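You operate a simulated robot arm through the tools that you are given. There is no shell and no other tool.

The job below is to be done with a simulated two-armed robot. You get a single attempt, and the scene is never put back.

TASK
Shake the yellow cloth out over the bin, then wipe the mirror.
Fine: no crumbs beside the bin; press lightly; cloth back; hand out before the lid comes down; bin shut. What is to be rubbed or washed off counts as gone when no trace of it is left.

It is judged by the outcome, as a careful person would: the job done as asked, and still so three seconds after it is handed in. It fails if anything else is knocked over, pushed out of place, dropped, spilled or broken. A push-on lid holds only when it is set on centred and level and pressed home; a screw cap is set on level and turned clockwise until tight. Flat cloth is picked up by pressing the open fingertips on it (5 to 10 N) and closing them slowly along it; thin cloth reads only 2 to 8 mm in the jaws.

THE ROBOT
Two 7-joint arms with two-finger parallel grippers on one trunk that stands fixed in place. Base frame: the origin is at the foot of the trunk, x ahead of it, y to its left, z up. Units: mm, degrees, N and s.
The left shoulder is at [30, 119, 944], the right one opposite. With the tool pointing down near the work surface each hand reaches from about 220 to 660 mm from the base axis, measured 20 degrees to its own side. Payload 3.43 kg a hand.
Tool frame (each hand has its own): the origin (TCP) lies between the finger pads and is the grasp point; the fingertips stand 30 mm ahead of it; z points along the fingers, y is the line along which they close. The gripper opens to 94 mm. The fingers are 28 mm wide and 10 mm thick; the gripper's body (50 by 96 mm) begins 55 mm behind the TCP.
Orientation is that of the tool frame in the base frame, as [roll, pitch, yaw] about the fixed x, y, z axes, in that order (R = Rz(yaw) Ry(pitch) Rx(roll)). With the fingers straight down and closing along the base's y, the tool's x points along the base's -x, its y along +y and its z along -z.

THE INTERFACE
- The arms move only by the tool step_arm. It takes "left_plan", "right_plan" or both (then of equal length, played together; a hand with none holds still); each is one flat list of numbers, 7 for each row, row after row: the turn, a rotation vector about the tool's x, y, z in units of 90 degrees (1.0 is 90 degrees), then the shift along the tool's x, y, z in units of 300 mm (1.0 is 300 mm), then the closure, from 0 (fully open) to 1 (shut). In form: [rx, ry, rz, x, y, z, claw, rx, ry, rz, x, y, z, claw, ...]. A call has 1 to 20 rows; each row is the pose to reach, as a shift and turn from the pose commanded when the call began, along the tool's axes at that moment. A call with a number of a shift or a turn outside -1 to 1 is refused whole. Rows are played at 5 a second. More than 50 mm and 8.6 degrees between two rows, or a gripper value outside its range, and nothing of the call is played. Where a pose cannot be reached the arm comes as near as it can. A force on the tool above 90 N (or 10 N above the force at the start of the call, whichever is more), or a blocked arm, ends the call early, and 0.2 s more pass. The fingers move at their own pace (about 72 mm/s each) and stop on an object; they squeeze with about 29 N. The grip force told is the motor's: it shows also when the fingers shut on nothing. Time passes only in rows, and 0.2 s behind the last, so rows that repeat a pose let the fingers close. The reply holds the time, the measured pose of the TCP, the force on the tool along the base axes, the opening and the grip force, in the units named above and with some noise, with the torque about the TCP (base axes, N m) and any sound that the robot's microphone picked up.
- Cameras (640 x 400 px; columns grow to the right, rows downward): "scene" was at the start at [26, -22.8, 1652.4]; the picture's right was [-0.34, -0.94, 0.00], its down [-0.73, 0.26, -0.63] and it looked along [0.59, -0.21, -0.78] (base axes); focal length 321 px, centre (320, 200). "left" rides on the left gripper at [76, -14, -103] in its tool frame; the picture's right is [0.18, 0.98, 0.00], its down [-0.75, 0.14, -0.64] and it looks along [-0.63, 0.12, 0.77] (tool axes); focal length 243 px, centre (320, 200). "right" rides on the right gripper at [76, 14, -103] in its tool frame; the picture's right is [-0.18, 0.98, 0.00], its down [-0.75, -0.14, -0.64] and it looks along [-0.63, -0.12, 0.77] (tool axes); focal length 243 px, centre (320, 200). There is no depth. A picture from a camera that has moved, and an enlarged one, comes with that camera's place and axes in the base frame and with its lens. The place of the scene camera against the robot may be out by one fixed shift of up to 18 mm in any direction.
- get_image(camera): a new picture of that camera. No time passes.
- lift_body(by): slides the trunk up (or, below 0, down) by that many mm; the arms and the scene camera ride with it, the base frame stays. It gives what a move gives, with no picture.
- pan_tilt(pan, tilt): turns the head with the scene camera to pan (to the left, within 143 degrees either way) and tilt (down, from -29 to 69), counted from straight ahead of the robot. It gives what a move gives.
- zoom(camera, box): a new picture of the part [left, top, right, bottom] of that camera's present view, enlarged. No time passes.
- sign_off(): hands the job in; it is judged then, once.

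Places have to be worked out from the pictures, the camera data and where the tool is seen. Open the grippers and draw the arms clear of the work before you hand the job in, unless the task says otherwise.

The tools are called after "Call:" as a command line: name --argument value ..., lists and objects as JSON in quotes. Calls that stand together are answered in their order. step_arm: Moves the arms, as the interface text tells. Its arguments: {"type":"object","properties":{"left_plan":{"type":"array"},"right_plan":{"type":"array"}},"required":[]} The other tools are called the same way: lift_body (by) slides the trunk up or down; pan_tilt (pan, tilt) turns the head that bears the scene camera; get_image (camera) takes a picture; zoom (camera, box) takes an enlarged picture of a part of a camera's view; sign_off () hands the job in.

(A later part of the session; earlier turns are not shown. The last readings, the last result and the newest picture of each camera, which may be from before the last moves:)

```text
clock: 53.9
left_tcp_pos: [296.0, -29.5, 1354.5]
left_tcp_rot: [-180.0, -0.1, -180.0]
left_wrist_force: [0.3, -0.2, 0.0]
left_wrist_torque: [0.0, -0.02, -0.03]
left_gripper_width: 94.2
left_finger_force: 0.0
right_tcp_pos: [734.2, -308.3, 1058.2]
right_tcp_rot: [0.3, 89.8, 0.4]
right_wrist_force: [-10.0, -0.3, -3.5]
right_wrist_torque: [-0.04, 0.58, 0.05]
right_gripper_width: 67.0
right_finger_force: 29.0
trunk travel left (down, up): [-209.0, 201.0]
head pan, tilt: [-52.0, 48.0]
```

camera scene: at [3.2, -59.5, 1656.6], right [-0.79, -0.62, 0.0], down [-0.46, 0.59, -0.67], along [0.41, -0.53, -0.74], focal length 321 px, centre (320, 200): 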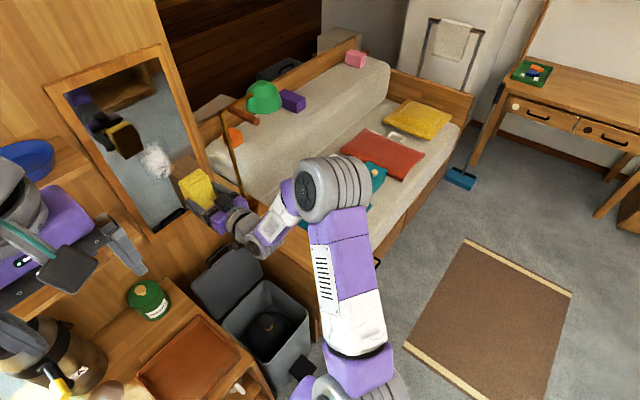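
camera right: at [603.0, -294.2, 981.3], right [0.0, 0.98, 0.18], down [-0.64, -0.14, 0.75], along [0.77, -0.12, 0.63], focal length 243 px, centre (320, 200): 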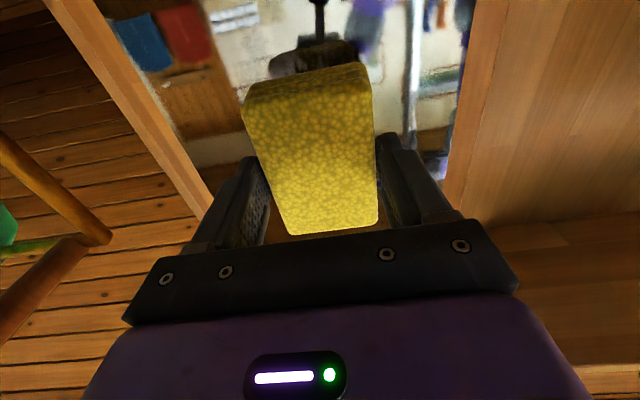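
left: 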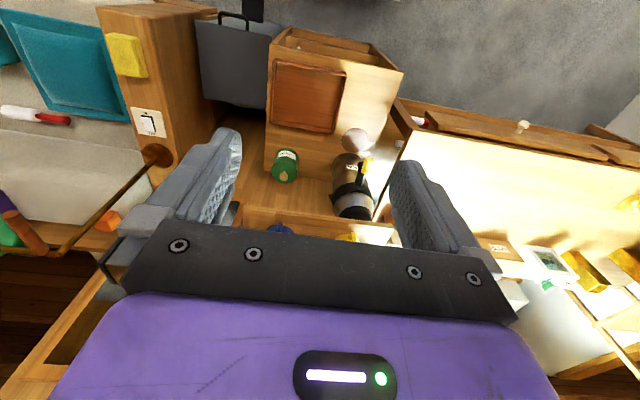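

Now -10 N. I'll ease off another 0.5 mm and make a first short upward stroke, watching the force.

Call:
step_arm --right_plan '[0, 0, 0, 0, 0, -0.0018, 0.46, 0, 0, 0, -0.033, 0, -0.0018, 0.46, 0, 0, 0, -0.067, 0, -0.0018, 0.46, 0, 0, 0, -0.1, 0, -0.0018, 0.46]'

Call:
zoom --camera "scene" --box '[110, 90, 210, 190]'

```text
clock: 54.9
left_tcp_pos: [295.4, -29.0, 1355.7]
left_tcp_rot: [-180.0, 0.0, 180.0]
left_wrist_force: [-0.2, -0.4, 0.0]
left_wrist_torque: [0.0, -0.01, -0.01]
left_gripper_width: 93.9
left_finger_force: 0.1
right_tcp_pos: [733.6, -307.3, 1086.7]
right_tcp_rot: [33.8, 89.8, 33.8]
right_wrist_force: [0.2, -0.4, -0.7]
right_wrist_torque: [0.0, 0.02, -0.01]
right_gripper_width: 67.2
right_finger_force: 28.9
trunk travel left (down, up): [-209.0, 201.0]
head pan, tilt: [-52.0, 48.0]
```

```text
4.00 times, centred on (160, 140) of scene
camera zoom: at [2.9, -59.3, 1656.7], right [-0.79, -0.62, 0.0], down [-0.46, 0.59, -0.67], along [0.41, -0.53, -0.74], focal length 1284 px, centre (960, 440)
```

zoom: 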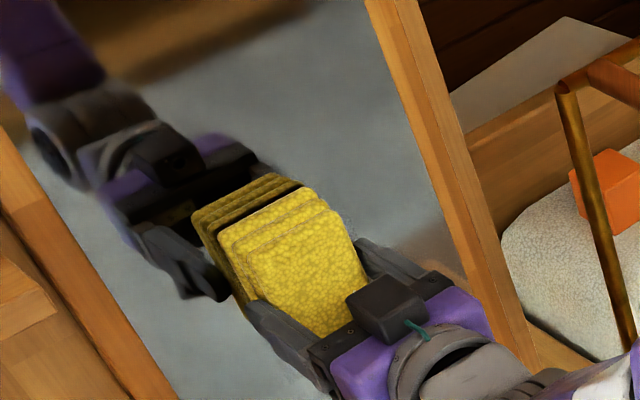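

Contact was lost at the upper position, so the mirror leans away slightly. I'll add about 0.8 mm and read.

Call:
step_arm --right_plan '[0, 0, 0, 0, 0, 0.0027, 0.46, 0, 0, 0, 0, 0, 0.0027, 0.46]'

```text
clock: 55.5
left_tcp_pos: [295.9, -28.8, 1353.3]
left_tcp_rot: [179.9, 0.1, -179.9]
left_wrist_force: [0.8, 0.0, -0.1]
left_wrist_torque: [-0.04, 0.0, 0.03]
left_gripper_width: 94.1
left_finger_force: 0.0
right_tcp_pos: [734.5, -307.6, 1084.7]
right_tcp_rot: [18.0, 90.0, 18.1]
right_wrist_force: [-1.3, -0.6, -0.4]
right_wrist_torque: [0.02, -0.08, 0.0]
right_gripper_width: 67.0
right_finger_force: 29.2
trunk travel left (down, up): [-209.0, 201.0]
head pan, tilt: [-52.0, 48.0]
```

Just touching (-1.3 N). I'll add 0.5 mm and stroke a bit further up, then read.

Call:
step_arm --right_plan '[0, 0, 0, 0, 0, 0.0017, 0.46, 0, 0, 0, -0.025, 0, 0.002, 0.46, 0, 0, 0, -0.05, 0, 0.0023, 0.46, 0, 0, 0, -0.05, 0, 0.0023, 0.46]'

```text
clock: 56.5
left_tcp_pos: [295.3, -30.9, 1355.6]
left_tcp_rot: [-180.0, 0.0, -180.0]
left_wrist_force: [-0.3, 0.7, -0.1]
left_wrist_torque: [0.04, 0.02, -0.01]
left_gripper_width: 94.2
left_finger_force: 0.0
right_tcp_pos: [734.3, -310.0, 1099.8]
right_tcp_rot: [148.5, 89.9, 148.4]
right_wrist_force: [-11.3, -0.7, -5.7]
right_wrist_torque: [0.02, 0.03, 0.09]
right_gripper_width: 67.3
right_finger_force: 29.1
trunk travel left (down, up): [-209.0, 201.0]
head pan, tilt: [-52.0, 48.0]
```

-11 N at the top. I'll ease off 0.7 mm and stroke down about 85 mm across the smear.

Call:
step_arm --right_plan '[0, 0, 0, 0.02, 0, -0.0023, 0.46, 0, 0, 0, 0.07, 0, -0.0023, 0.46, 0, 0, 0, 0.12, 0, -0.0023, 0.46, 0, 0, 0, 0.17, 0, -0.0023, 0.46]'

```text
clock: 57.5
left_tcp_pos: [296.6, -29.3, 1354.0]
left_tcp_rot: [-180.0, 0.0, -180.0]
left_wrist_force: [-0.1, -0.2, 0.3]
left_wrist_torque: [0.02, -0.02, 0.0]
left_gripper_width: 94.1
left_finger_force: 0.0
right_tcp_pos: [734.7, -309.9, 1049.5]
right_tcp_rot: [-163.9, 90.0, -163.9]
right_wrist_force: [0.2, 0.2, -1.0]
right_wrist_torque: [0.0, 0.03, -0.04]
right_gripper_width: 67.0
right_finger_force: 29.1
trunk travel left (down, up): [-209.0, 201.0]
head pan, tilt: [-52.0, 48.0]
```

Force is near zero here now. I'll look at how the smear has changed so far.

Call:
zoom --camera "scene" --box '[110, 90, 210, 190]'

Call:
get_image --camera "right"

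```text
4.00 times, centred on (160, 140) of scene
camera zoom: at [3.6, -59.6, 1656.6], right [-0.79, -0.62, 0.0], down [-0.46, 0.59, -0.67], along [0.41, -0.53, -0.74], focal length 1284 px, centre (960, 440)
```

zoom: 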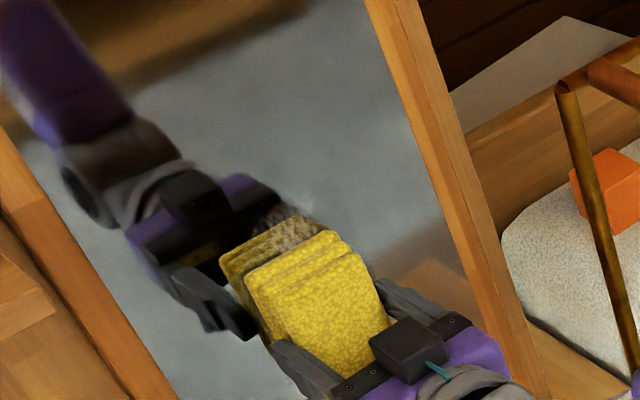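

```text
taken
camera right: at [632.5, -295.2, 973.1], right [0.0, 0.98, 0.18], down [-0.64, -0.14, 0.75], along [0.77, -0.12, 0.63], focal length 243 px, centre (320, 200)
```

right: 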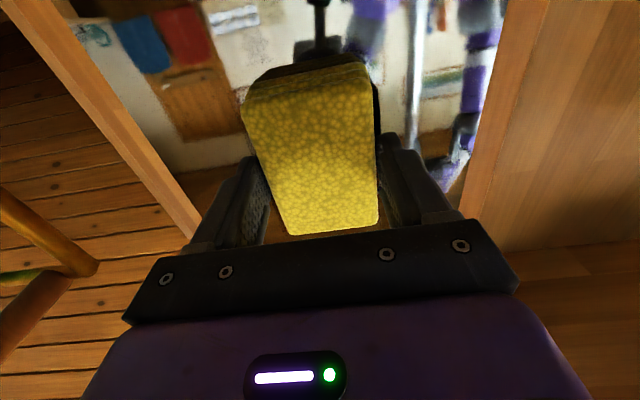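

The smear is already fainter where the cloth passed. I'll add 0.7 mm and continue the stroke downward.

Call:
step_arm --right_plan '[0, 0, 0, 0, 0, 0.0023, 0.46, 0, 0, 0, 0.05, 0, 0.0023, 0.46, 0, 0, 0, 0.1, 0, 0.0023, 0.46, 0, 0, 0, 0.13, 0, 0.0023, 0.46]'

```text
clock: 58.5
left_tcp_pos: [295.5, -28.0, 1355.0]
left_tcp_rot: [180.0, 0.0, 179.9]
left_wrist_force: [-0.6, -0.2, 0.3]
left_wrist_torque: [0.03, 0.01, 0.02]
left_gripper_width: 94.0
left_finger_force: 0.0
right_tcp_pos: [735.2, -307.7, 1010.0]
right_tcp_rot: [-177.7, 90.0, -177.8]
right_wrist_force: [-2.2, 0.6, -0.7]
right_wrist_torque: [-0.02, -0.11, 0.02]
right_gripper_width: 66.9
right_finger_force: 29.1
trunk travel left (down, up): [-209.0, 201.0]
head pan, tilt: [-52.0, 48.0]
```

-2 N at the bottom. I'll stroke back up over 90 mm with the depth trimmed along the way.

Call:
step_arm --right_plan '[0, 0, 0, 0, 0, 0.0012, 0.46, 0, 0, 0, -0.05, 0, 0.001, 0.46, 0, 0, 0, -0.1, 0, 0.0005, 0.46, 0, 0, 0, -0.15, 0, 0, 0.46]'

Call:
step_arm --right_plan '[0, 0, 0, -0.05, 0, -0.0005, 0.46, 0, 0, 0, -0.1, 0, -0.001, 0.46, 0, 0, 0, -0.15, 0, -0.0015, 0.46]'

```text
clock: 59.5
left_tcp_pos: [295.4, -28.7, 1355.7]
left_tcp_rot: [179.9, 0.1, -180.0]
left_wrist_force: [-0.3, 0.8, 0.2]
left_wrist_torque: [0.01, -0.01, 0.01]
left_gripper_width: 93.8
left_finger_force: 0.1
right_tcp_pos: [734.5, -308.8, 1054.2]
right_tcp_rot: [120.3, 90.0, 120.2]
right_wrist_force: [-5.5, -0.8, -1.4]
right_wrist_torque: [0.0, 0.12, 0.03]
right_gripper_width: 67.2
right_finger_force: 29.2
trunk travel left (down, up): [-209.0, 201.0]
head pan, tilt: [-52.0, 48.0]
```

```text
clock: 60.3
left_tcp_pos: [295.8, -28.1, 1355.2]
left_tcp_rot: [180.0, 0.0, -180.0]
left_wrist_force: [0.3, -0.2, -0.4]
left_wrist_torque: [0.03, 0.0, 0.01]
left_gripper_width: 94.0
left_finger_force: 0.2
right_tcp_pos: [735.5, -308.5, 1100.5]
right_tcp_rot: [12.2, 90.0, 12.1]
right_wrist_force: [1.0, -0.6, -0.7]
right_wrist_torque: [0.0, 0.03, -0.01]
right_gripper_width: 66.9
right_finger_force: 29.3
trunk travel left (down, up): [-209.0, 201.0]
head pan, tilt: [-52.0, 48.0]
```

Contact faded at the top. I'll hold a constant depth about 0.6 mm deeper, and make the next pass down, offset 15 mm to the left.

Call:
step_arm --right_plan '[0, 0, 0, 0, 0.025, 0.002, 0.46, 0, 0, 0, 0, 0.05, 0.002, 0.46, 0, 0, 0, 0.06, 0.05, 0.002, 0.46, 0, 0, 0, 0.12, 0.05, 0.002, 0.46]'

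Call:
step_arm --right_plan '[0, 0, 0, 0.06, 0, 0, 0.46, 0, 0, 0, 0.12, 0, 0, 0.46, 0, 0, 0, 0.18, 0, 0, 0.46]'

Call:
zoom --camera "scene" --box '[110, 90, 210, 190]'

```text
clock: 61.3
left_tcp_pos: [294.6, -28.8, 1355.3]
left_tcp_rot: [-180.0, 0.0, 180.0]
left_wrist_force: [-0.1, 0.9, 0.4]
left_wrist_torque: [-0.01, 0.04, 0.03]
left_gripper_width: 94.1
left_finger_force: 0.1
right_tcp_pos: [734.9, -293.9, 1065.6]
right_tcp_rot: [0.5, 89.9, 0.5]
right_wrist_force: [-11.4, 0.5, 4.0]
right_wrist_torque: [0.04, 0.32, 0.05]
right_gripper_width: 67.1
right_finger_force: 28.5
trunk travel left (down, up): [-209.0, 201.0]
head pan, tilt: [-52.0, 48.0]
```

```text
clock: 62.1
left_tcp_pos: [294.8, -29.7, 1353.4]
left_tcp_rot: [180.0, 0.0, 179.9]
left_wrist_force: [-0.3, -1.0, -0.5]
left_wrist_torque: [0.01, 0.0, 0.0]
left_gripper_width: 94.2
left_finger_force: 0.2
right_tcp_pos: [734.6, -292.5, 1007.1]
right_tcp_rot: [-174.8, 89.8, -175.0]
right_wrist_force: [-3.6, 1.0, -1.5]
right_wrist_torque: [-0.07, -0.16, -0.09]
right_gripper_width: 67.0
right_finger_force: 29.4
trunk travel left (down, up): [-209.0, 201.0]
head pan, tilt: [-52.0, 48.0]
```

```text
4.00 times, centred on (160, 140) of scene
camera zoom: at [2.2, -59.5, 1656.6], right [-0.79, -0.62, 0.0], down [-0.46, 0.59, -0.67], along [0.41, -0.53, -0.74], focal length 1284 px, centre (960, 440)
```

zoom: 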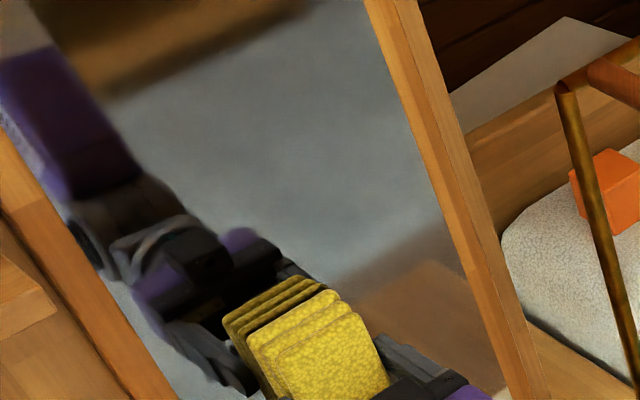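

No smear is visible above the cloth any more. I'll move across at the bottom to the right side (y ≈ -330) and stroke up there.

Call:
step_arm --right_plan '[0, 0, 0, 0, -0.04, 0, 0.46, 0, 0, 0, 0, -0.08, 0, 0.46, 0, 0, 0, 0, -0.125, 0, 0.46, 0, 0, 0, -0.05, -0.125, -0.0005, 0.46, 0, 0, 0, -0.1, -0.125, -0.001, 0.46]'

Call:
step_arm --right_plan '[0, 0, 0, -0.06, 0, 0, 0.46, 0, 0, 0, -0.12, 0, 0, 0.46, 0, 0, 0, -0.2, 0, 0, 0.46]'

Call:
zoom --camera "scene" --box '[110, 90, 210, 230]'

```text
clock: 63.3
left_tcp_pos: [295.2, -27.7, 1355.1]
left_tcp_rot: [179.9, 0.1, -179.9]
left_wrist_force: [-0.8, 0.2, -0.7]
left_wrist_torque: [-0.01, 0.01, 0.01]
left_gripper_width: 94.1
left_finger_force: 0.0
right_tcp_pos: [734.8, -332.2, 1039.3]
right_tcp_rot: [166.3, 90.0, 166.4]
right_wrist_force: [-13.2, -1.0, -5.2]
right_wrist_torque: [-0.17, 0.22, 0.19]
right_gripper_width: 67.3
right_finger_force: 29.1
trunk travel left (down, up): [-209.0, 201.0]
head pan, tilt: [-52.0, 48.0]
```

```text
clock: 64.1
left_tcp_pos: [295.9, -29.1, 1355.6]
left_tcp_rot: [-180.0, 0.1, 179.9]
left_wrist_force: [-0.9, 0.4, -1.0]
left_wrist_torque: [0.0, -0.03, -0.01]
left_gripper_width: 93.9
left_finger_force: 0.1
right_tcp_pos: [734.7, -333.7, 1101.6]
right_tcp_rot: [-13.3, 89.8, -13.4]
right_wrist_force: [-12.9, -0.8, -1.9]
right_wrist_torque: [-0.07, 0.63, -0.07]
right_gripper_width: 67.1
right_finger_force: 29.3
trunk travel left (down, up): [-209.0, 201.0]
head pan, tilt: [-52.0, 48.0]
```

```text
2.86 times, centred on (160, 160) of scene
camera zoom: at [1.3, -59.3, 1656.7], right [-0.79, -0.62, 0.0], down [-0.46, 0.59, -0.67], along [0.41, -0.53, -0.74], focal length 917 px, centre (777, 314)
```

zoom: 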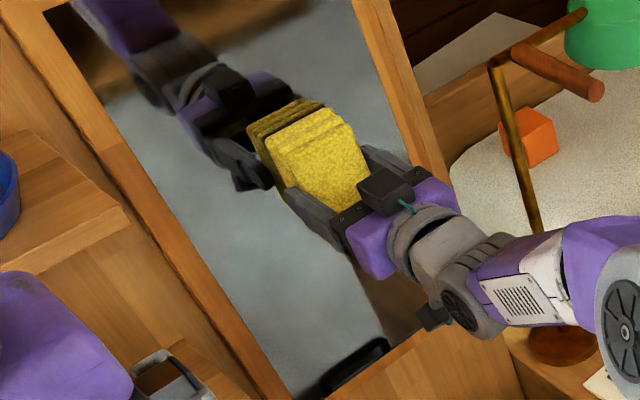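

About -13 N there, so I'll come off the glass now, retreat 80 mm, and inspect the mirror.

Call:
step_arm --right_plan '[0, 0, 0, 0, 0, -0.01, 0.46, 0, 0, 0, 0, 0, -0.1, 0.46, 0, 0, 0, 0.05, -0.1, -0.22, 0.46, 0, 0, 0, 0.1, -0.25, -0.34, 0.46, 0, 0, 0, 0.1, -0.3, -0.42, 0.46]'

Call:
zoom --camera "scene" --box '[50, 40, 230, 240]'

Call:
get_image --camera "right"

```text
refused: row 4 steps farther than a row can; nothing moved
```

```text
2.00 times, centred on (140, 140) of scene
camera zoom: at [1.3, -59.3, 1656.7], right [-0.79, -0.62, 0.0], down [-0.46, 0.59, -0.67], along [0.41, -0.53, -0.74], focal length 642 px, centre (680, 320)
```

zoom: 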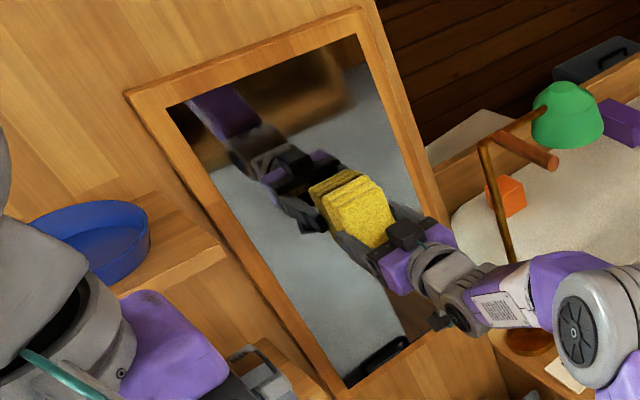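

```text
taken
camera right: at [633.0, -318.2, 1025.2], right [0.0, 0.98, 0.18], down [-0.64, -0.14, 0.75], along [0.77, -0.12, 0.63], focal length 243 px, centre (320, 200)
```

right: 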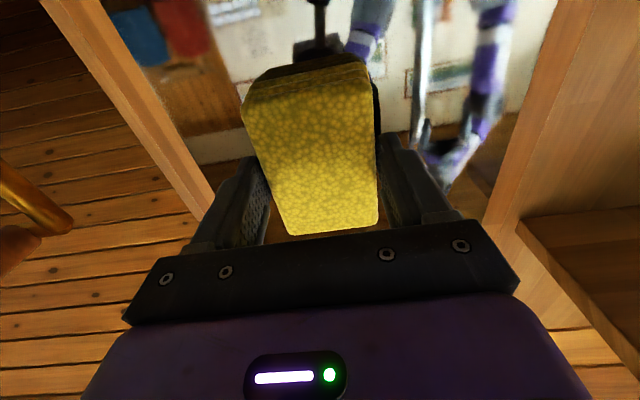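

The call was refused for step size and nothing moved. I'll retreat straight back in smaller steps.

Call:
step_arm --right_plan '[0, 0, 0, 0, 0, -0.01, 0.46, 0, 0, 0, 0, 0, -0.1, 0.46, 0, 0, 0, 0, 0, -0.22, 0.46, 0, 0, 0, 0, 0, -0.36, 0.46, 0, 0, 0, 0, 0, -0.5, 0.46, 0, 0, 0, 0, 0, -0.5, 0.46]'

Call:
zoom --camera "scene" --box '[50, 40, 230, 240]'

Call:
get_image --camera "right"

```text
clock: 65.5
left_tcp_pos: [296.9, -29.0, 1354.2]
left_tcp_rot: [-180.0, 0.0, -179.9]
left_wrist_force: [0.7, -0.3, -0.5]
left_wrist_torque: [0.02, 0.0, 0.02]
left_gripper_width: 94.1
left_finger_force: 0.1
right_tcp_pos: [585.9, -333.2, 1100.9]
right_tcp_rot: [108.2, 90.0, 108.2]
right_wrist_force: [0.1, -0.3, -0.7]
right_wrist_torque: [0.02, 0.0, 0.03]
right_gripper_width: 67.2
right_finger_force: 28.9
trunk travel left (down, up): [-209.0, 201.0]
head pan, tilt: [-52.0, 48.0]
```

```text
2.00 times, centred on (140, 140) of scene
camera zoom: at [3.7, -59.6, 1656.6], right [-0.79, -0.62, 0.0], down [-0.46, 0.59, -0.67], along [0.41, -0.53, -0.74], focal length 642 px, centre (680, 320)
```

zoom: 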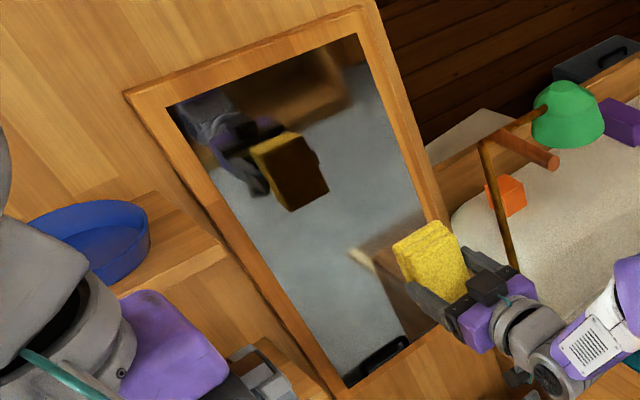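

```text
taken
camera right: at [484.0, -317.7, 1024.5], right [0.0, 0.98, 0.18], down [-0.64, -0.14, 0.75], along [0.77, -0.12, 0.63], focal length 243 px, centre (320, 200)
```

right: 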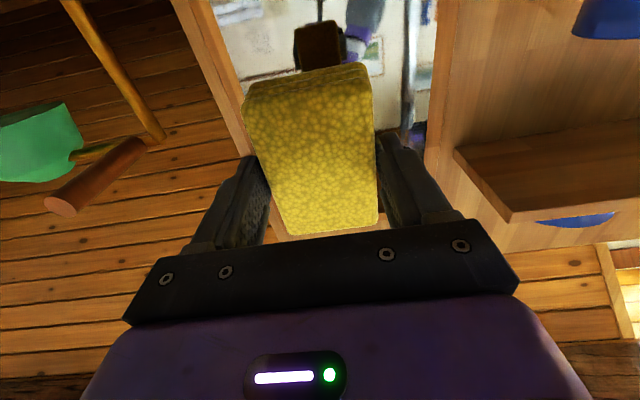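

The smear looks gone, but there is a pale mark near the reflected ledge corner. I'll zoom in closely on that area.

Call:
zoom --camera "scene" --box '[100, 110, 190, 200]'

Call:
zoom --camera "scene" --box '[130, 150, 170, 190]'

```text
4.44 times, centred on (145, 155) of scene
camera zoom: at [3.7, -59.6, 1656.6], right [-0.79, -0.62, 0.0], down [-0.46, 0.59, -0.67], along [0.41, -0.53, -0.74], focal length 1426 px, centre (1098, 400)
```

zoom: 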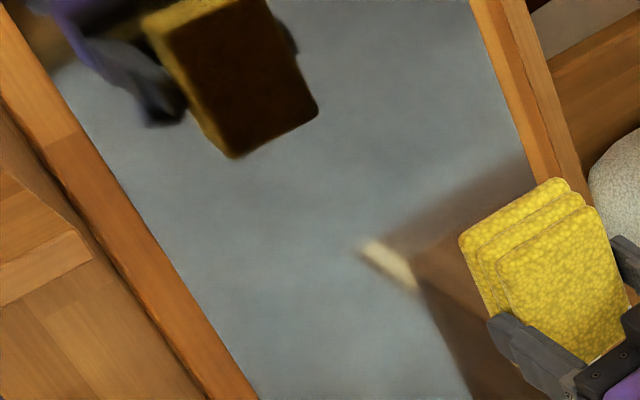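

```text
10.00 times, centred on (150, 170) of scene
camera zoom: at [3.7, -59.6, 1656.6], right [-0.79, -0.62, 0.0], down [-0.46, 0.59, -0.67], along [0.41, -0.53, -0.74], focal length 3209 px, centre (2020, 500)
```

zoom: 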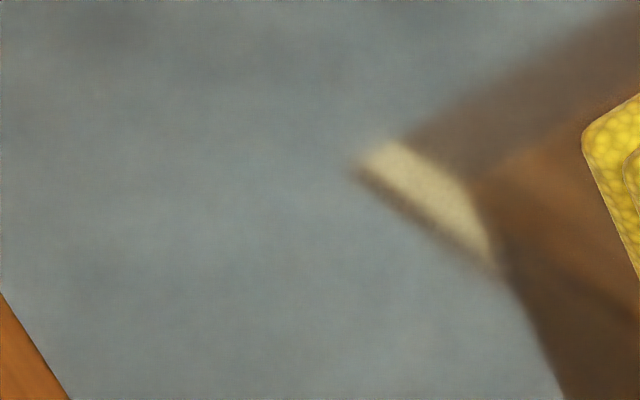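

By geometry the pale patch would fall where the ledge's end reflects, so it may be a reflection and not residue. I'll check the same spot on the glass from the right hand's camera, and turn the head for a second viewpoint.

Call:
zoom --camera "right" --box '[210, 0, 430, 140]'

Call:
lift_body --by 60

Call:
get_image --camera "scene"

Call:
zoom --camera "scene" --box '[90, 90, 210, 210]'

```text
2.86 times, centred on (320, 70) of right
camera zoom: at [484.0, -317.7, 1024.5], right [0.0, 0.98, 0.18], down [-0.64, -0.14, 0.75], along [0.77, -0.12, 0.63], focal length 693 px, centre (320, 571)
```

zoom: 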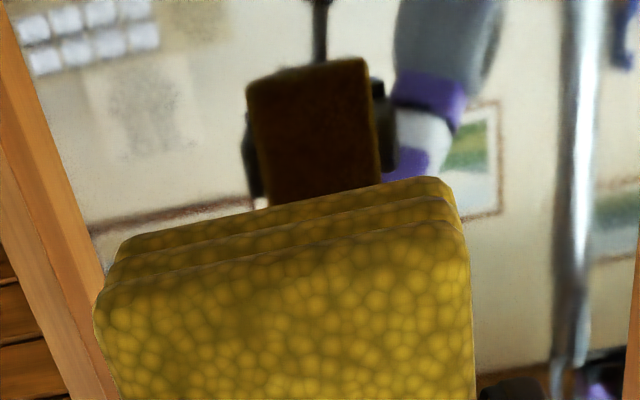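

```text
clock: 66.5
left_tcp_pos: [295.9, -30.3, 1415.3]
left_tcp_rot: [-179.9, 0.1, 179.9]
left_wrist_force: [0.8, 0.6, 0.4]
left_wrist_torque: [0.0, -0.02, -0.05]
left_gripper_width: 93.9
left_finger_force: 0.1
right_tcp_pos: [585.4, -331.9, 1161.5]
right_tcp_rot: [145.7, 90.0, 145.8]
right_wrist_force: [0.0, 0.0, -0.1]
right_wrist_torque: [0.01, 0.02, 0.01]
right_gripper_width: 67.0
right_finger_force: 28.8
trunk travel left (down, up): [-269.0, 141.0]
head pan, tilt: [-52.0, 48.0]
```

```text
taken
camera scene: at [3.2, -59.5, 1716.6], right [-0.79, -0.62, 0.0], down [-0.46, 0.59, -0.67], along [0.41, -0.53, -0.74], focal length 321 px, centre (320, 200)
```

scene: 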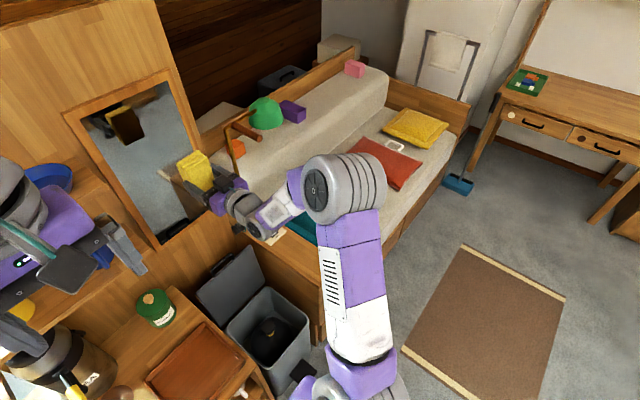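

```text
3.33 times, centred on (150, 150) of scene
camera zoom: at [3.2, -59.5, 1716.6], right [-0.79, -0.62, 0.0], down [-0.46, 0.59, -0.67], along [0.41, -0.53, -0.74], focal length 1070 px, centre (887, 367)
```

zoom: 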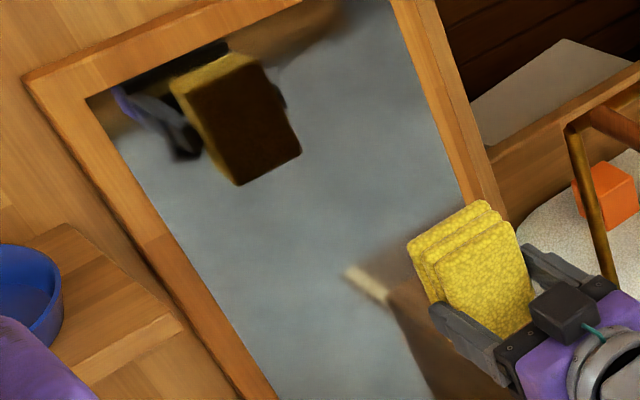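

The pale patch moved with the ledge's reflection and not with the glass, so it's only a reflection. I'll look at high zoom for any faint remnant of the smear.

Call:
zoom --camera "scene" --box '[110, 110, 180, 180]'

Call:
pan_tilt --pan -25 --tilt 40

Call:
get_image --camera "scene"

Call:
zoom --camera "scene" --box '[240, 90, 400, 260]'

```text
5.71 times, centred on (145, 145) of scene
camera zoom: at [3.2, -59.5, 1716.6], right [-0.79, -0.62, 0.0], down [-0.46, 0.59, -0.67], along [0.41, -0.53, -0.74], focal length 1834 px, centre (1320, 514)
```

zoom: 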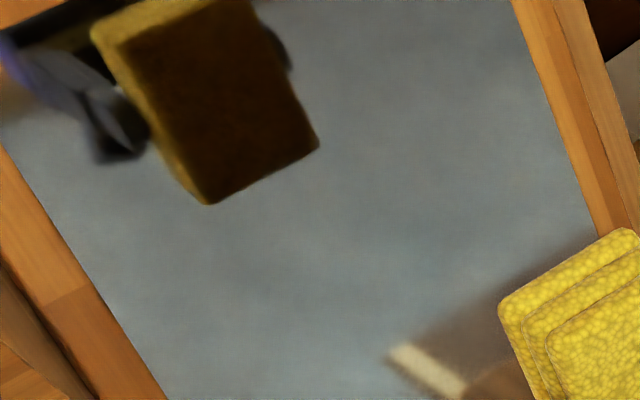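

```text
clock: 67.4
left_tcp_pos: [295.2, -28.8, 1413.7]
left_tcp_rot: [180.0, 0.1, -180.0]
left_wrist_force: [0.7, 0.9, 0.9]
left_wrist_torque: [0.02, -0.02, -0.03]
left_gripper_width: 94.0
left_finger_force: 0.0
right_tcp_pos: [584.7, -331.6, 1160.8]
right_tcp_rot: [-56.8, 89.9, -56.8]
right_wrist_force: [-0.5, 0.4, -0.8]
right_wrist_torque: [0.0, -0.01, -0.01]
right_gripper_width: 67.3
right_finger_force: 28.9
trunk travel left (down, up): [-269.0, 141.0]
head pan, tilt: [-25.0, 40.0]
```

```text
taken
camera scene: at [31.6, -33.4, 1728.1], right [-0.42, -0.91, 0.0], down [-0.58, 0.27, -0.77], along [0.69, -0.32, -0.64], focal length 321 px, centre (320, 200)
```

scene: 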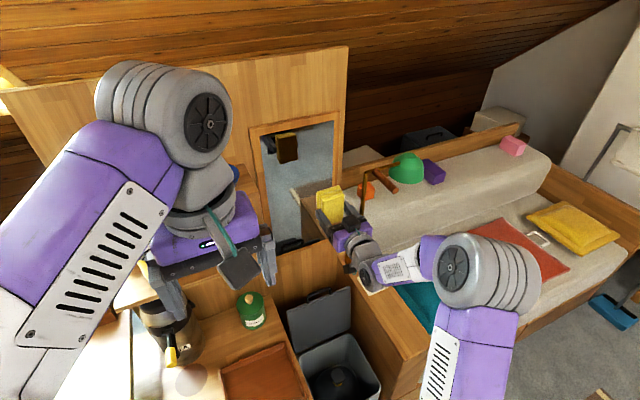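

```text
2.35 times, centred on (320, 175) of scene
camera zoom: at [31.6, -33.4, 1728.1], right [-0.42, -0.91, 0.0], down [-0.58, 0.27, -0.77], along [0.69, -0.32, -0.64], focal length 755 px, centre (320, 259)
```

zoom: 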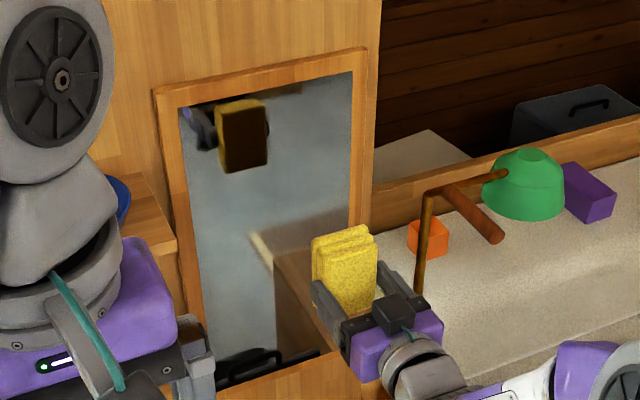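

The glass shows no trace from two angles. For safety I'll lower the trunk back and make one more very light pass over the area.

Call:
lift_body --by -60

Call:
step_arm --right_plan '[0, 0, 0, 0, 0.03, 0.12, 0.46, 0, 0, 0, 0, 0.06, 0.24, 0.46, 0, 0, 0, 0, 0.075, 0.36, 0.46, 0, 0, 0, 0, 0.075, 0.44, 0.46, 0, 0, 0, 0, 0.075, 0.48, 0.46, 0, 0, 0, 0, 0.075, 0.489, 0.46]'

Call:
step_arm --right_plan '[0, 0, 0, 0, 0, 0.005, 0.46, 0, 0, 0, 0, 0, 0.0085, 0.46, 0, 0, 0, 0, 0, 0.0085, 0.46]'

```text
clock: 68.4
left_tcp_pos: [296.0, -27.3, 1354.9]
left_tcp_rot: [-179.9, 0.0, 179.9]
left_wrist_force: [0.4, -0.1, -0.1]
left_wrist_torque: [-0.02, 0.01, 0.0]
left_gripper_width: 94.2
left_finger_force: 0.0
right_tcp_pos: [585.4, -333.0, 1099.6]
right_tcp_rot: [41.2, 89.9, 41.2]
right_wrist_force: [-0.1, 1.0, 0.4]
right_wrist_torque: [0.05, 0.04, 0.04]
right_gripper_width: 67.1
right_finger_force: 29.2
trunk travel left (down, up): [-209.0, 201.0]
head pan, tilt: [-25.0, 40.0]
```

```text
clock: 69.8
left_tcp_pos: [294.7, -29.5, 1354.4]
left_tcp_rot: [179.9, 0.1, -180.0]
left_wrist_force: [-0.5, 0.1, -0.2]
left_wrist_torque: [-0.03, 0.01, 0.01]
left_gripper_width: 94.1
left_finger_force: 0.1
right_tcp_pos: [732.4, -312.2, 1099.9]
right_tcp_rot: [-60.7, 89.9, -60.6]
right_wrist_force: [-0.4, 0.6, -0.4]
right_wrist_torque: [0.0, 0.05, 0.02]
right_gripper_width: 67.0
right_finger_force: 28.9
trunk travel left (down, up): [-209.0, 201.0]
head pan, tilt: [-25.0, 40.0]
```

```text
clock: 70.6
left_tcp_pos: [295.0, -29.5, 1354.6]
left_tcp_rot: [-180.0, 0.0, -180.0]
left_wrist_force: [0.2, 0.6, 0.8]
left_wrist_torque: [0.02, 0.02, 0.01]
left_gripper_width: 94.0
left_finger_force: 0.0
right_tcp_pos: [733.9, -310.6, 1100.5]
right_tcp_rot: [166.5, 90.0, 166.5]
right_wrist_force: [-8.7, -0.2, -4.1]
right_wrist_torque: [-0.05, -0.23, -0.03]
right_gripper_width: 67.5
right_finger_force: 28.6
trunk travel left (down, up): [-209.0, 201.0]
head pan, tilt: [-25.0, 40.0]
```

Light contact at -8.7 N. I'll stroke down with a slight ease-off, in two halves.

Call:
step_arm --right_plan '[0, 0, 0, 0.03, 0, -0.001, 0.46, 0, 0, 0, 0.08, 0, -0.001, 0.46, 0, 0, 0, 0.13, 0, -0.001, 0.46]'

Call:
step_arm --right_plan '[0, 0, 0, 0.04, 0, 0.001, 0.46, 0, 0, 0, 0.1, 0, 0.0015, 0.46, 0, 0, 0, 0.17, 0, 0.002, 0.46]'

```text
clock: 71.4
left_tcp_pos: [296.4, -28.6, 1353.7]
left_tcp_rot: [-179.9, 0.1, 180.0]
left_wrist_force: [-0.7, -0.7, -0.6]
left_wrist_torque: [-0.01, 0.0, -0.01]
left_gripper_width: 94.2
left_finger_force: 0.1
right_tcp_pos: [734.9, -309.8, 1061.6]
right_tcp_rot: [177.6, 90.0, 177.7]
right_wrist_force: [-0.1, -0.6, -0.6]
right_wrist_torque: [-0.01, 0.01, 0.0]
right_gripper_width: 67.1
right_finger_force: 28.7
trunk travel left (down, up): [-209.0, 201.0]
head pan, tilt: [-25.0, 40.0]
```

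```text
clock: 72.2
left_tcp_pos: [295.1, -28.7, 1354.7]
left_tcp_rot: [-179.9, 0.0, -180.0]
left_wrist_force: [0.0, -0.1, 0.6]
left_wrist_torque: [0.0, -0.04, -0.02]
left_gripper_width: 94.1
left_finger_force: 0.1
right_tcp_pos: [734.1, -310.1, 1010.2]
right_tcp_rot: [-3.1, 89.9, -3.3]
right_wrist_force: [0.5, 1.0, 0.4]
right_wrist_torque: [-0.02, 0.03, -0.01]
right_gripper_width: 67.1
right_finger_force: 29.1
trunk travel left (down, up): [-209.0, 201.0]
head pan, tilt: [-25.0, 40.0]
```

Contact was lost on the way down, so I'll add 0.6 mm and make the pass upward, where contact is steadier.

Call:
step_arm --right_plan '[0, 0, 0, 0, 0, 0.0023, 0.46, 0, 0, 0, -0.05, 0, 0.002, 0.46, 0, 0, 0, -0.1, 0, 0.0018, 0.46, 0, 0, 0, -0.15, 0, 0.0015, 0.46]'

Call:
step_arm --right_plan '[0, 0, 0, -0.05, 0, 0, 0.46, 0, 0, 0, -0.1, 0, 0, 0.46, 0, 0, 0, -0.15, 0, 0, 0.46]'

```text
clock: 73.2
left_tcp_pos: [294.5, -29.1, 1354.6]
left_tcp_rot: [-180.0, -0.1, 180.0]
left_wrist_force: [1.0, -0.2, -0.2]
left_wrist_torque: [0.0, 0.0, -0.03]
left_gripper_width: 94.3
left_finger_force: 0.0
right_tcp_pos: [733.9, -310.9, 1054.1]
right_tcp_rot: [157.7, 89.9, 157.8]
right_wrist_force: [-15.9, -0.4, -5.8]
right_wrist_torque: [-0.03, 0.31, -0.05]
right_gripper_width: 66.8
right_finger_force: 29.2
trunk travel left (down, up): [-209.0, 201.0]
head pan, tilt: [-25.0, 40.0]
```

```text
clock: 74.0
left_tcp_pos: [294.9, -28.8, 1355.0]
left_tcp_rot: [179.9, 0.0, 180.0]
left_wrist_force: [-0.1, 0.7, -0.2]
left_wrist_torque: [-0.04, 0.01, 0.0]
left_gripper_width: 93.8
left_finger_force: 0.0
right_tcp_pos: [734.0, -310.2, 1102.9]
right_tcp_rot: [0.2, 89.8, 0.1]
right_wrist_force: [-8.5, 1.0, -2.8]
right_wrist_torque: [-0.03, 0.53, -0.05]
right_gripper_width: 67.1
right_finger_force: 28.5
trunk travel left (down, up): [-209.0, 201.0]
head pan, tilt: [-25.0, 40.0]
```

Even light contact (-16 to -8 N) over the full height. I'll come off the glass and retreat straight back.

Call:
step_arm --right_plan '[0, 0, 0, 0, 0, -0.012, 0.46, 0, 0, 0, 0, 0, -0.1, 0.46, 0, 0, 0, 0, 0, -0.23, 0.46, 0, 0, 0, 0, 0, -0.37, 0.46, 0, 0, 0, 0, 0, -0.51, 0.46, 0, 0, 0, 0, 0, -0.6, 0.46]'

Call:
get_image --camera "scene"

Call:
zoom --camera "right" --box '[210, 0, 430, 140]'

Call:
zoom --camera "scene" --box '[240, 90, 360, 260]'

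```text
clock: 75.4
left_tcp_pos: [295.5, -29.4, 1354.6]
left_tcp_rot: [180.0, 0.0, -180.0]
left_wrist_force: [0.9, -0.5, -0.3]
left_wrist_torque: [0.0, -0.02, -0.02]
left_gripper_width: 93.9
left_finger_force: 0.0
right_tcp_pos: [555.1, -310.2, 1100.9]
right_tcp_rot: [-0.7, 90.0, -0.7]
right_wrist_force: [-0.3, 0.0, -0.7]
right_wrist_torque: [-0.02, 0.01, -0.01]
right_gripper_width: 67.2
right_finger_force: 28.9
trunk travel left (down, up): [-209.0, 201.0]
head pan, tilt: [-25.0, 40.0]
```

```text
taken
camera scene: at [31.1, -33.3, 1668.1], right [-0.42, -0.91, 0.0], down [-0.58, 0.27, -0.77], along [0.69, -0.32, -0.64], focal length 321 px, centre (320, 200)
```

scene: 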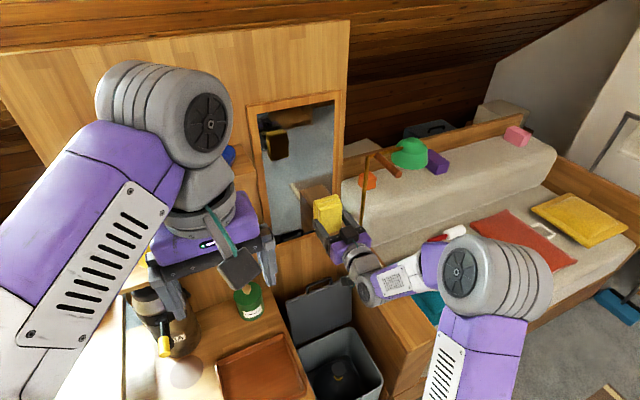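

```text
2.86 times, centred on (320, 70) of right
camera zoom: at [454.0, -294.9, 1025.6], right [0.0, 0.98, 0.18], down [-0.64, -0.14, 0.75], along [0.77, -0.12, 0.63], focal length 693 px, centre (320, 571)
```

zoom: 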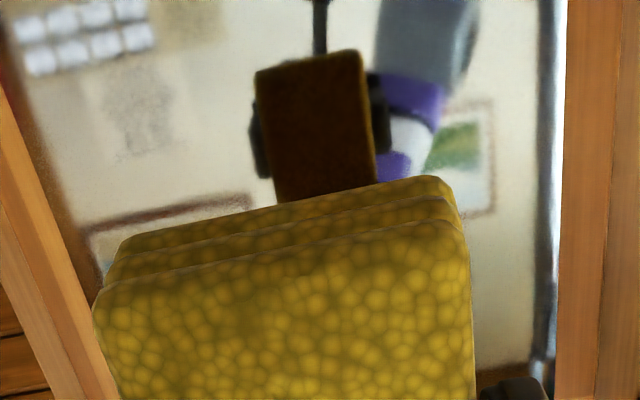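

```text
2.35 times, centred on (300, 175) of scene
camera zoom: at [31.1, -33.3, 1668.1], right [-0.42, -0.91, 0.0], down [-0.58, 0.27, -0.77], along [0.69, -0.32, -0.64], focal length 755 px, centre (367, 259)
```

zoom: 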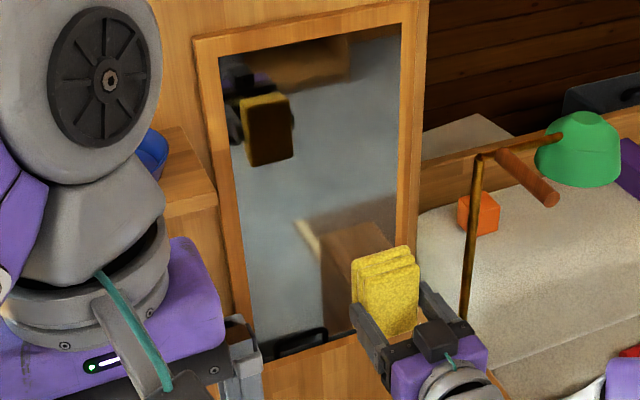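

The mirror is clean. Now I'll bring the cloth back: level the tool to point down again while moving back toward the ledge at a safe height.

Call:
step_arm --right_plan '[0, 0.0833, 0, 0.03, -0.02, -0.03, 0.46, 0, 0.1667, 0, 0.07, -0.05, -0.06, 0.46, 0, 0.25, 0, 0.11, -0.08, -0.09, 0.46, 0, 0.3333, 0, 0.15, -0.11, -0.12, 0.46, 0, 0.4167, 0, 0.2, -0.14, -0.15, 0.46, 0, 0.5, 0, 0.25, -0.17, -0.18, 0.46, 0, 0.5833, 0, 0.3, -0.2, -0.21, 0.46, 0, 0.6667, 0, 0.34, -0.23, -0.24, 0.46, 0, 0.75, 0, 0.38, -0.26, -0.27, 0.46, 0, 0.8333, 0, 0.42, -0.3, -0.3, 0.46, 0, 0.9167, 0, 0.46, -0.34, -0.33, 0.46, 0, 1.0, 0, 0.5, -0.367, -0.35, 0.46, 0, 1.0, 0, 0.5, -0.367, -0.35, 0.46]'

Call:
get_image --camera "right"

Call:
get_image --camera "scene"

```text
clock: 78.2
left_tcp_pos: [296.0, -29.2, 1354.6]
left_tcp_rot: [180.0, 0.0, 179.9]
left_wrist_force: [0.4, -0.6, 1.1]
left_wrist_torque: [0.03, 0.02, 0.01]
left_gripper_width: 93.9
left_finger_force: 0.2
right_tcp_pos: [449.8, -418.7, 951.6]
right_tcp_rot: [-180.0, -0.1, -180.0]
right_wrist_force: [-0.3, -0.5, -0.7]
right_wrist_torque: [-0.01, -0.02, -0.01]
right_gripper_width: 67.3
right_finger_force: 29.0
trunk travel left (down, up): [-209.0, 201.0]
head pan, tilt: [-25.0, 40.0]
```

```text
taken
camera right: at [374.9, -404.5, 1054.8], right [0.18, 0.98, 0.0], down [0.75, -0.14, 0.64], along [0.63, -0.12, -0.77], focal length 243 px, centre (320, 200)
```

right: 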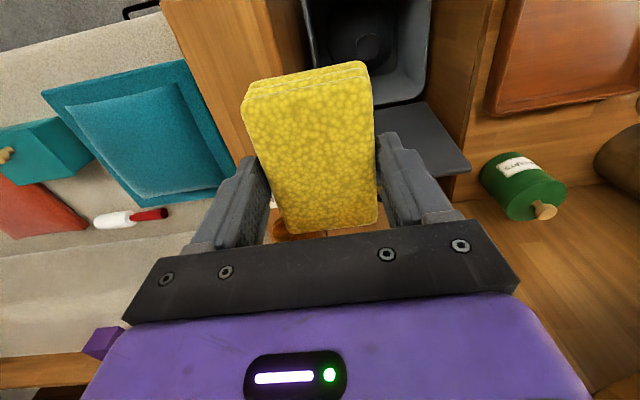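

```text
taken
camera scene: at [31.1, -33.1, 1668.2], right [-0.42, -0.91, 0.0], down [-0.58, 0.27, -0.77], along [0.69, -0.32, -0.64], focal length 321 px, centre (320, 200)
```

scene: 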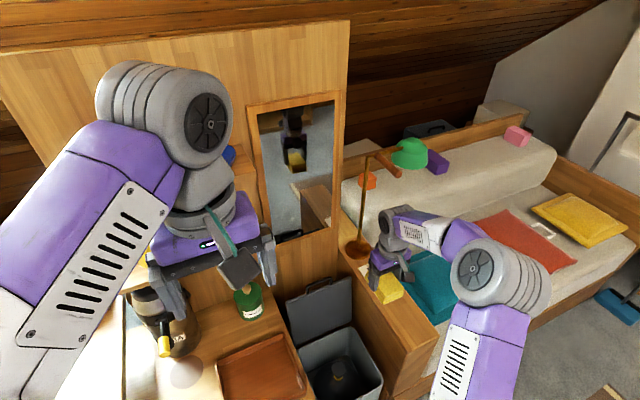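

The cloth sits in the jaws as before. I'll move above its original spot and come down to just over the ledge.

Call:
step_arm --right_plan '[0, 0, 0, 0.015, -0.13, 0, 0.46, 0, 0, 0, 0.03, -0.26, 0.04, 0.46, 0, 0, 0, 0.0447, -0.37, 0.12, 0.46, 0, 0, 0, 0.0447, -0.3927, 0.25, 0.46, 0, 0, 0, 0.0447, -0.3927, 0.39, 0.46, 0, 0, 0, 0.0447, -0.3927, 0.52, 0.46, 0, 0, 0, 0.0447, -0.3927, 0.605, 0.46, 0, 0, 0, 0.0447, -0.3927, 0.605, 0.46]'

Call:
get_image --camera "right"

```text
clock: 80.0
left_tcp_pos: [295.8, -28.9, 1355.1]
left_tcp_rot: [180.0, 0.0, 180.0]
left_wrist_force: [0.9, 1.1, 0.6]
left_wrist_torque: [0.02, 0.0, -0.01]
left_gripper_width: 93.9
left_finger_force: 0.1
right_tcp_pos: [438.9, -536.6, 769.5]
right_tcp_rot: [180.0, 0.0, 180.0]
right_wrist_force: [0.0, 0.5, -0.8]
right_wrist_torque: [0.02, -0.02, 0.02]
right_gripper_width: 67.2
right_finger_force: 28.5
trunk travel left (down, up): [-209.0, 201.0]
head pan, tilt: [-25.0, 40.0]
```

```text
taken
camera right: at [362.9, -522.2, 872.3], right [0.18, 0.98, 0.0], down [0.75, -0.14, 0.64], along [0.63, -0.12, -0.77], focal length 243 px, centre (320, 200)
```

right: 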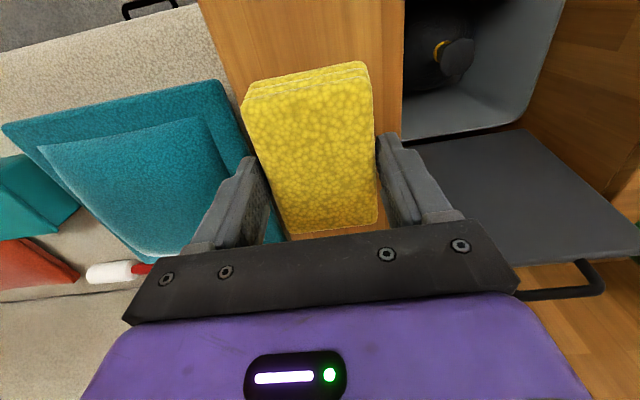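

Directly above the original spot. I'll lower to about 2 mm above the pick-up height and check the force.

Call:
step_arm --right_plan '[0, 0, 0, 0.005, 0, 0.05, 0.46, 0, 0, 0, 0.005, 0, 0.09, 0.46, 0, 0, 0, 0.005, 0, 0.115, 0.46, 0, 0, 0, 0.005, 0, 0.128, 0.46, 0, 0, 0, 0.005, 0, 0.128, 0.46]'

```text
clock: 81.2
left_tcp_pos: [296.5, -29.1, 1354.8]
left_tcp_rot: [-180.0, 0.1, -180.0]
left_wrist_force: [-0.2, 0.1, 0.2]
left_wrist_torque: [-0.03, 0.01, -0.02]
left_gripper_width: 94.1
left_finger_force: 0.0
right_tcp_pos: [436.5, -537.1, 730.1]
right_tcp_rot: [-180.0, 0.2, -179.9]
right_wrist_force: [0.3, 0.9, 0.2]
right_wrist_torque: [-0.05, -0.01, 0.04]
right_gripper_width: 67.3
right_finger_force: 29.1
trunk travel left (down, up): [-209.0, 201.0]
head pan, tilt: [-25.0, 40.0]
```

No contact yet at z 730. I'll come down another 1.5 mm and read the force.

Call:
step_arm --right_plan '[0, 0, 0, 0, 0, 0.005, 0.46, 0, 0, 0, 0, 0, 0.005, 0.46]'

```text
clock: 81.8
left_tcp_pos: [294.6, -27.6, 1354.2]
left_tcp_rot: [180.0, 0.0, 179.9]
left_wrist_force: [0.9, 0.1, 0.0]
left_wrist_torque: [0.0, 0.03, -0.03]
left_gripper_width: 93.8
left_finger_force: 0.0
right_tcp_pos: [436.6, -537.4, 729.8]
right_tcp_rot: [-179.9, 0.0, 179.9]
right_wrist_force: [-3.2, 1.7, 11.0]
right_wrist_torque: [0.18, 0.09, 0.04]
right_gripper_width: 67.2
right_finger_force: 29.2
trunk travel left (down, up): [-209.0, 201.0]
head pan, tilt: [-25.0, 40.0]
```

The cloth is on the ledge (11 N upward). I'll open the fingers slowly and lift straight up.

Call:
step_arm --right_plan '[0, 0, 0, 0, 0, -0.001, 0.4, 0, 0, 0, 0, 0, -0.001, 0.28, 0, 0, 0, 0, 0, -0.001, 0.15, 0, 0, 0, 0, 0, -0.001, 0.03, 0, 0, 0, 0, 0, -0.001, 0.0, 0, 0, 0, 0, 0, -0.001, 0.0]'

Call:
step_arm --right_plan '[0, 0, 0, 0, 0, -0.04, 0, 0, 0, 0, 0, 0, -0.12, 0, 0, 0, 0, 0, 0, -0.25, 0, 0, 0, 0, 0, 0, -0.4, 0]'

Call:
get_image --camera "right"

Call:
get_image --camera "scene"

```text
clock: 83.2
left_tcp_pos: [295.9, -29.7, 1354.5]
left_tcp_rot: [179.9, -0.1, 179.9]
left_wrist_force: [-0.1, 0.1, 0.1]
left_wrist_torque: [-0.03, -0.01, 0.01]
left_gripper_width: 94.0
left_finger_force: 0.0
right_tcp_pos: [438.1, -537.8, 730.0]
right_tcp_rot: [180.0, 0.1, -179.9]
right_wrist_force: [-0.2, -0.2, -0.2]
right_wrist_torque: [-0.03, 0.0, -0.01]
right_gripper_width: 94.0
right_finger_force: 0.1
trunk travel left (down, up): [-209.0, 201.0]
head pan, tilt: [-25.0, 40.0]
```

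```text
clock: 84.2
left_tcp_pos: [295.3, -28.9, 1353.8]
left_tcp_rot: [179.9, 0.0, -180.0]
left_wrist_force: [0.3, -0.2, -0.5]
left_wrist_torque: [-0.01, -0.06, -0.01]
left_gripper_width: 93.9
left_finger_force: 0.2
right_tcp_pos: [433.2, -537.4, 849.6]
right_tcp_rot: [-179.9, 0.0, -179.9]
right_wrist_force: [-1.1, 0.4, 0.2]
right_wrist_torque: [-0.01, -0.01, -0.01]
right_gripper_width: 93.9
right_finger_force: 0.1
trunk travel left (down, up): [-209.0, 201.0]
head pan, tilt: [-25.0, 40.0]
```

```text
taken
camera right: at [358.9, -522.7, 952.5], right [0.18, 0.98, 0.0], down [0.75, -0.14, 0.64], along [0.63, -0.12, -0.77], focal length 243 px, centre (320, 200)
```

right: 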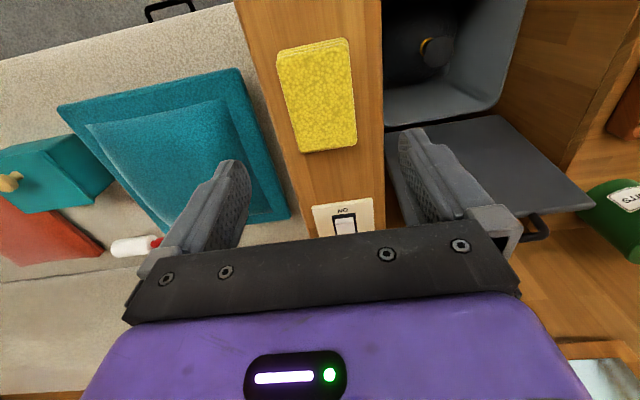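

```text
taken
camera scene: at [30.9, -32.5, 1668.2], right [-0.42, -0.91, 0.0], down [-0.58, 0.27, -0.77], along [0.69, -0.32, -0.64], focal length 321 px, centre (320, 200)
```

scene: 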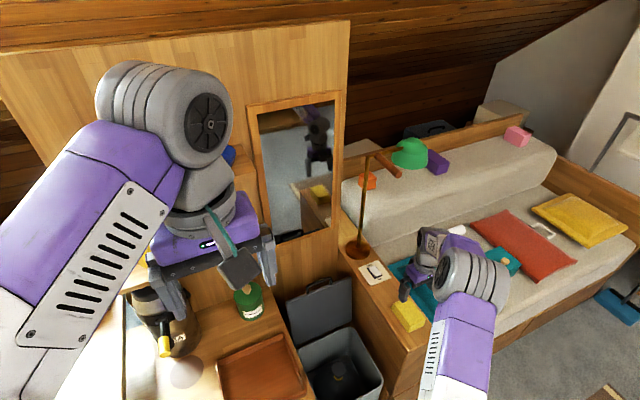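

The cloth is back in its place, clean. Next I'll close the bin: turn the right hand again and return to the spot above and in front of the open lid.

Call:
step_arm --right_plan '[0, 0, -0.0833, -0.012, 0.06, 0, 0, 0, 0, -0.1667, -0.025, 0.12, 0, 0, 0, 0, -0.25, -0.037, 0.19, 0, 0.1, 0, 0, -0.3333, -0.05, 0.25, 0, 0.2, 0, 0, -0.4167, -0.062, 0.32, 0, 0.3, 0, 0, -0.5, -0.075, 0.38, 0, 0.4, 0, 0, -0.5833, -0.087, 0.445, 0, 0.5, 0, 0, -0.6667, -0.1, 0.51, 0, 0.6, 0, 0, -0.75, -0.112, 0.57, 0, 0.65, 0, 0, -0.8333, -0.125, 0.635, 0, 0.65, 0, 0, -0.9167, -0.137, 0.7, 0, 0.65, 0, 0, -1.0, -0.15, 0.763, 0, 0.65, 0, 0, -1.0, -0.15, 0.763, 0, 0.65]'

Call:
get_image --camera "right"

Call:
get_image --camera "scene"

```text
clock: 87.0
left_tcp_pos: [296.1, -29.4, 1354.1]
left_tcp_rot: [180.0, 0.0, 180.0]
left_wrist_force: [-0.4, 0.1, 0.2]
left_wrist_torque: [0.0, 0.02, 0.01]
left_gripper_width: 94.2
left_finger_force: 0.0
right_tcp_pos: [480.6, -310.6, 850.7]
right_tcp_rot: [-180.0, -0.1, -89.9]
right_wrist_force: [-0.1, 0.4, -0.5]
right_wrist_torque: [-0.03, 0.01, -0.01]
right_gripper_width: 33.2
right_finger_force: 0.1
trunk travel left (down, up): [-209.0, 201.0]
head pan, tilt: [-25.0, 40.0]
```

```text
taken
camera right: at [466.4, -385.1, 953.4], right [-0.98, 0.18, 0.0], down [0.14, 0.75, 0.64], along [0.12, 0.63, -0.77], focal length 243 px, centre (320, 200)
```

right: 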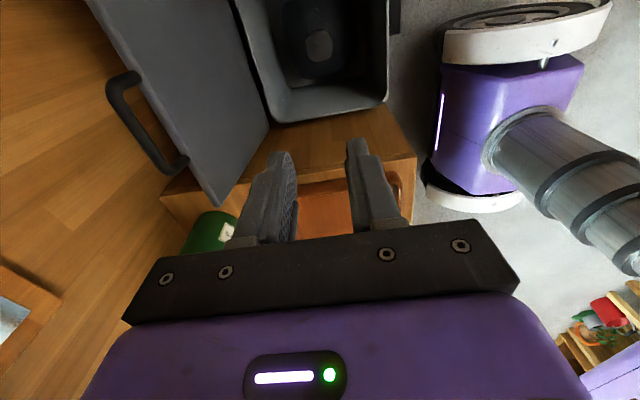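

```text
taken
camera scene: at [31.5, -33.4, 1668.1], right [-0.42, -0.91, 0.0], down [-0.58, 0.27, -0.77], along [0.69, -0.32, -0.64], focal length 321 px, centre (320, 200)
```

scene: 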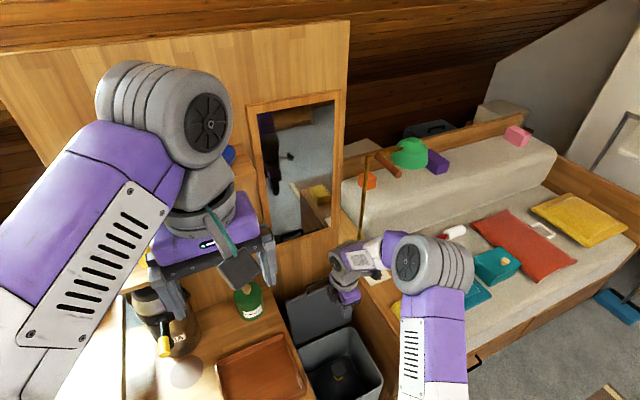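

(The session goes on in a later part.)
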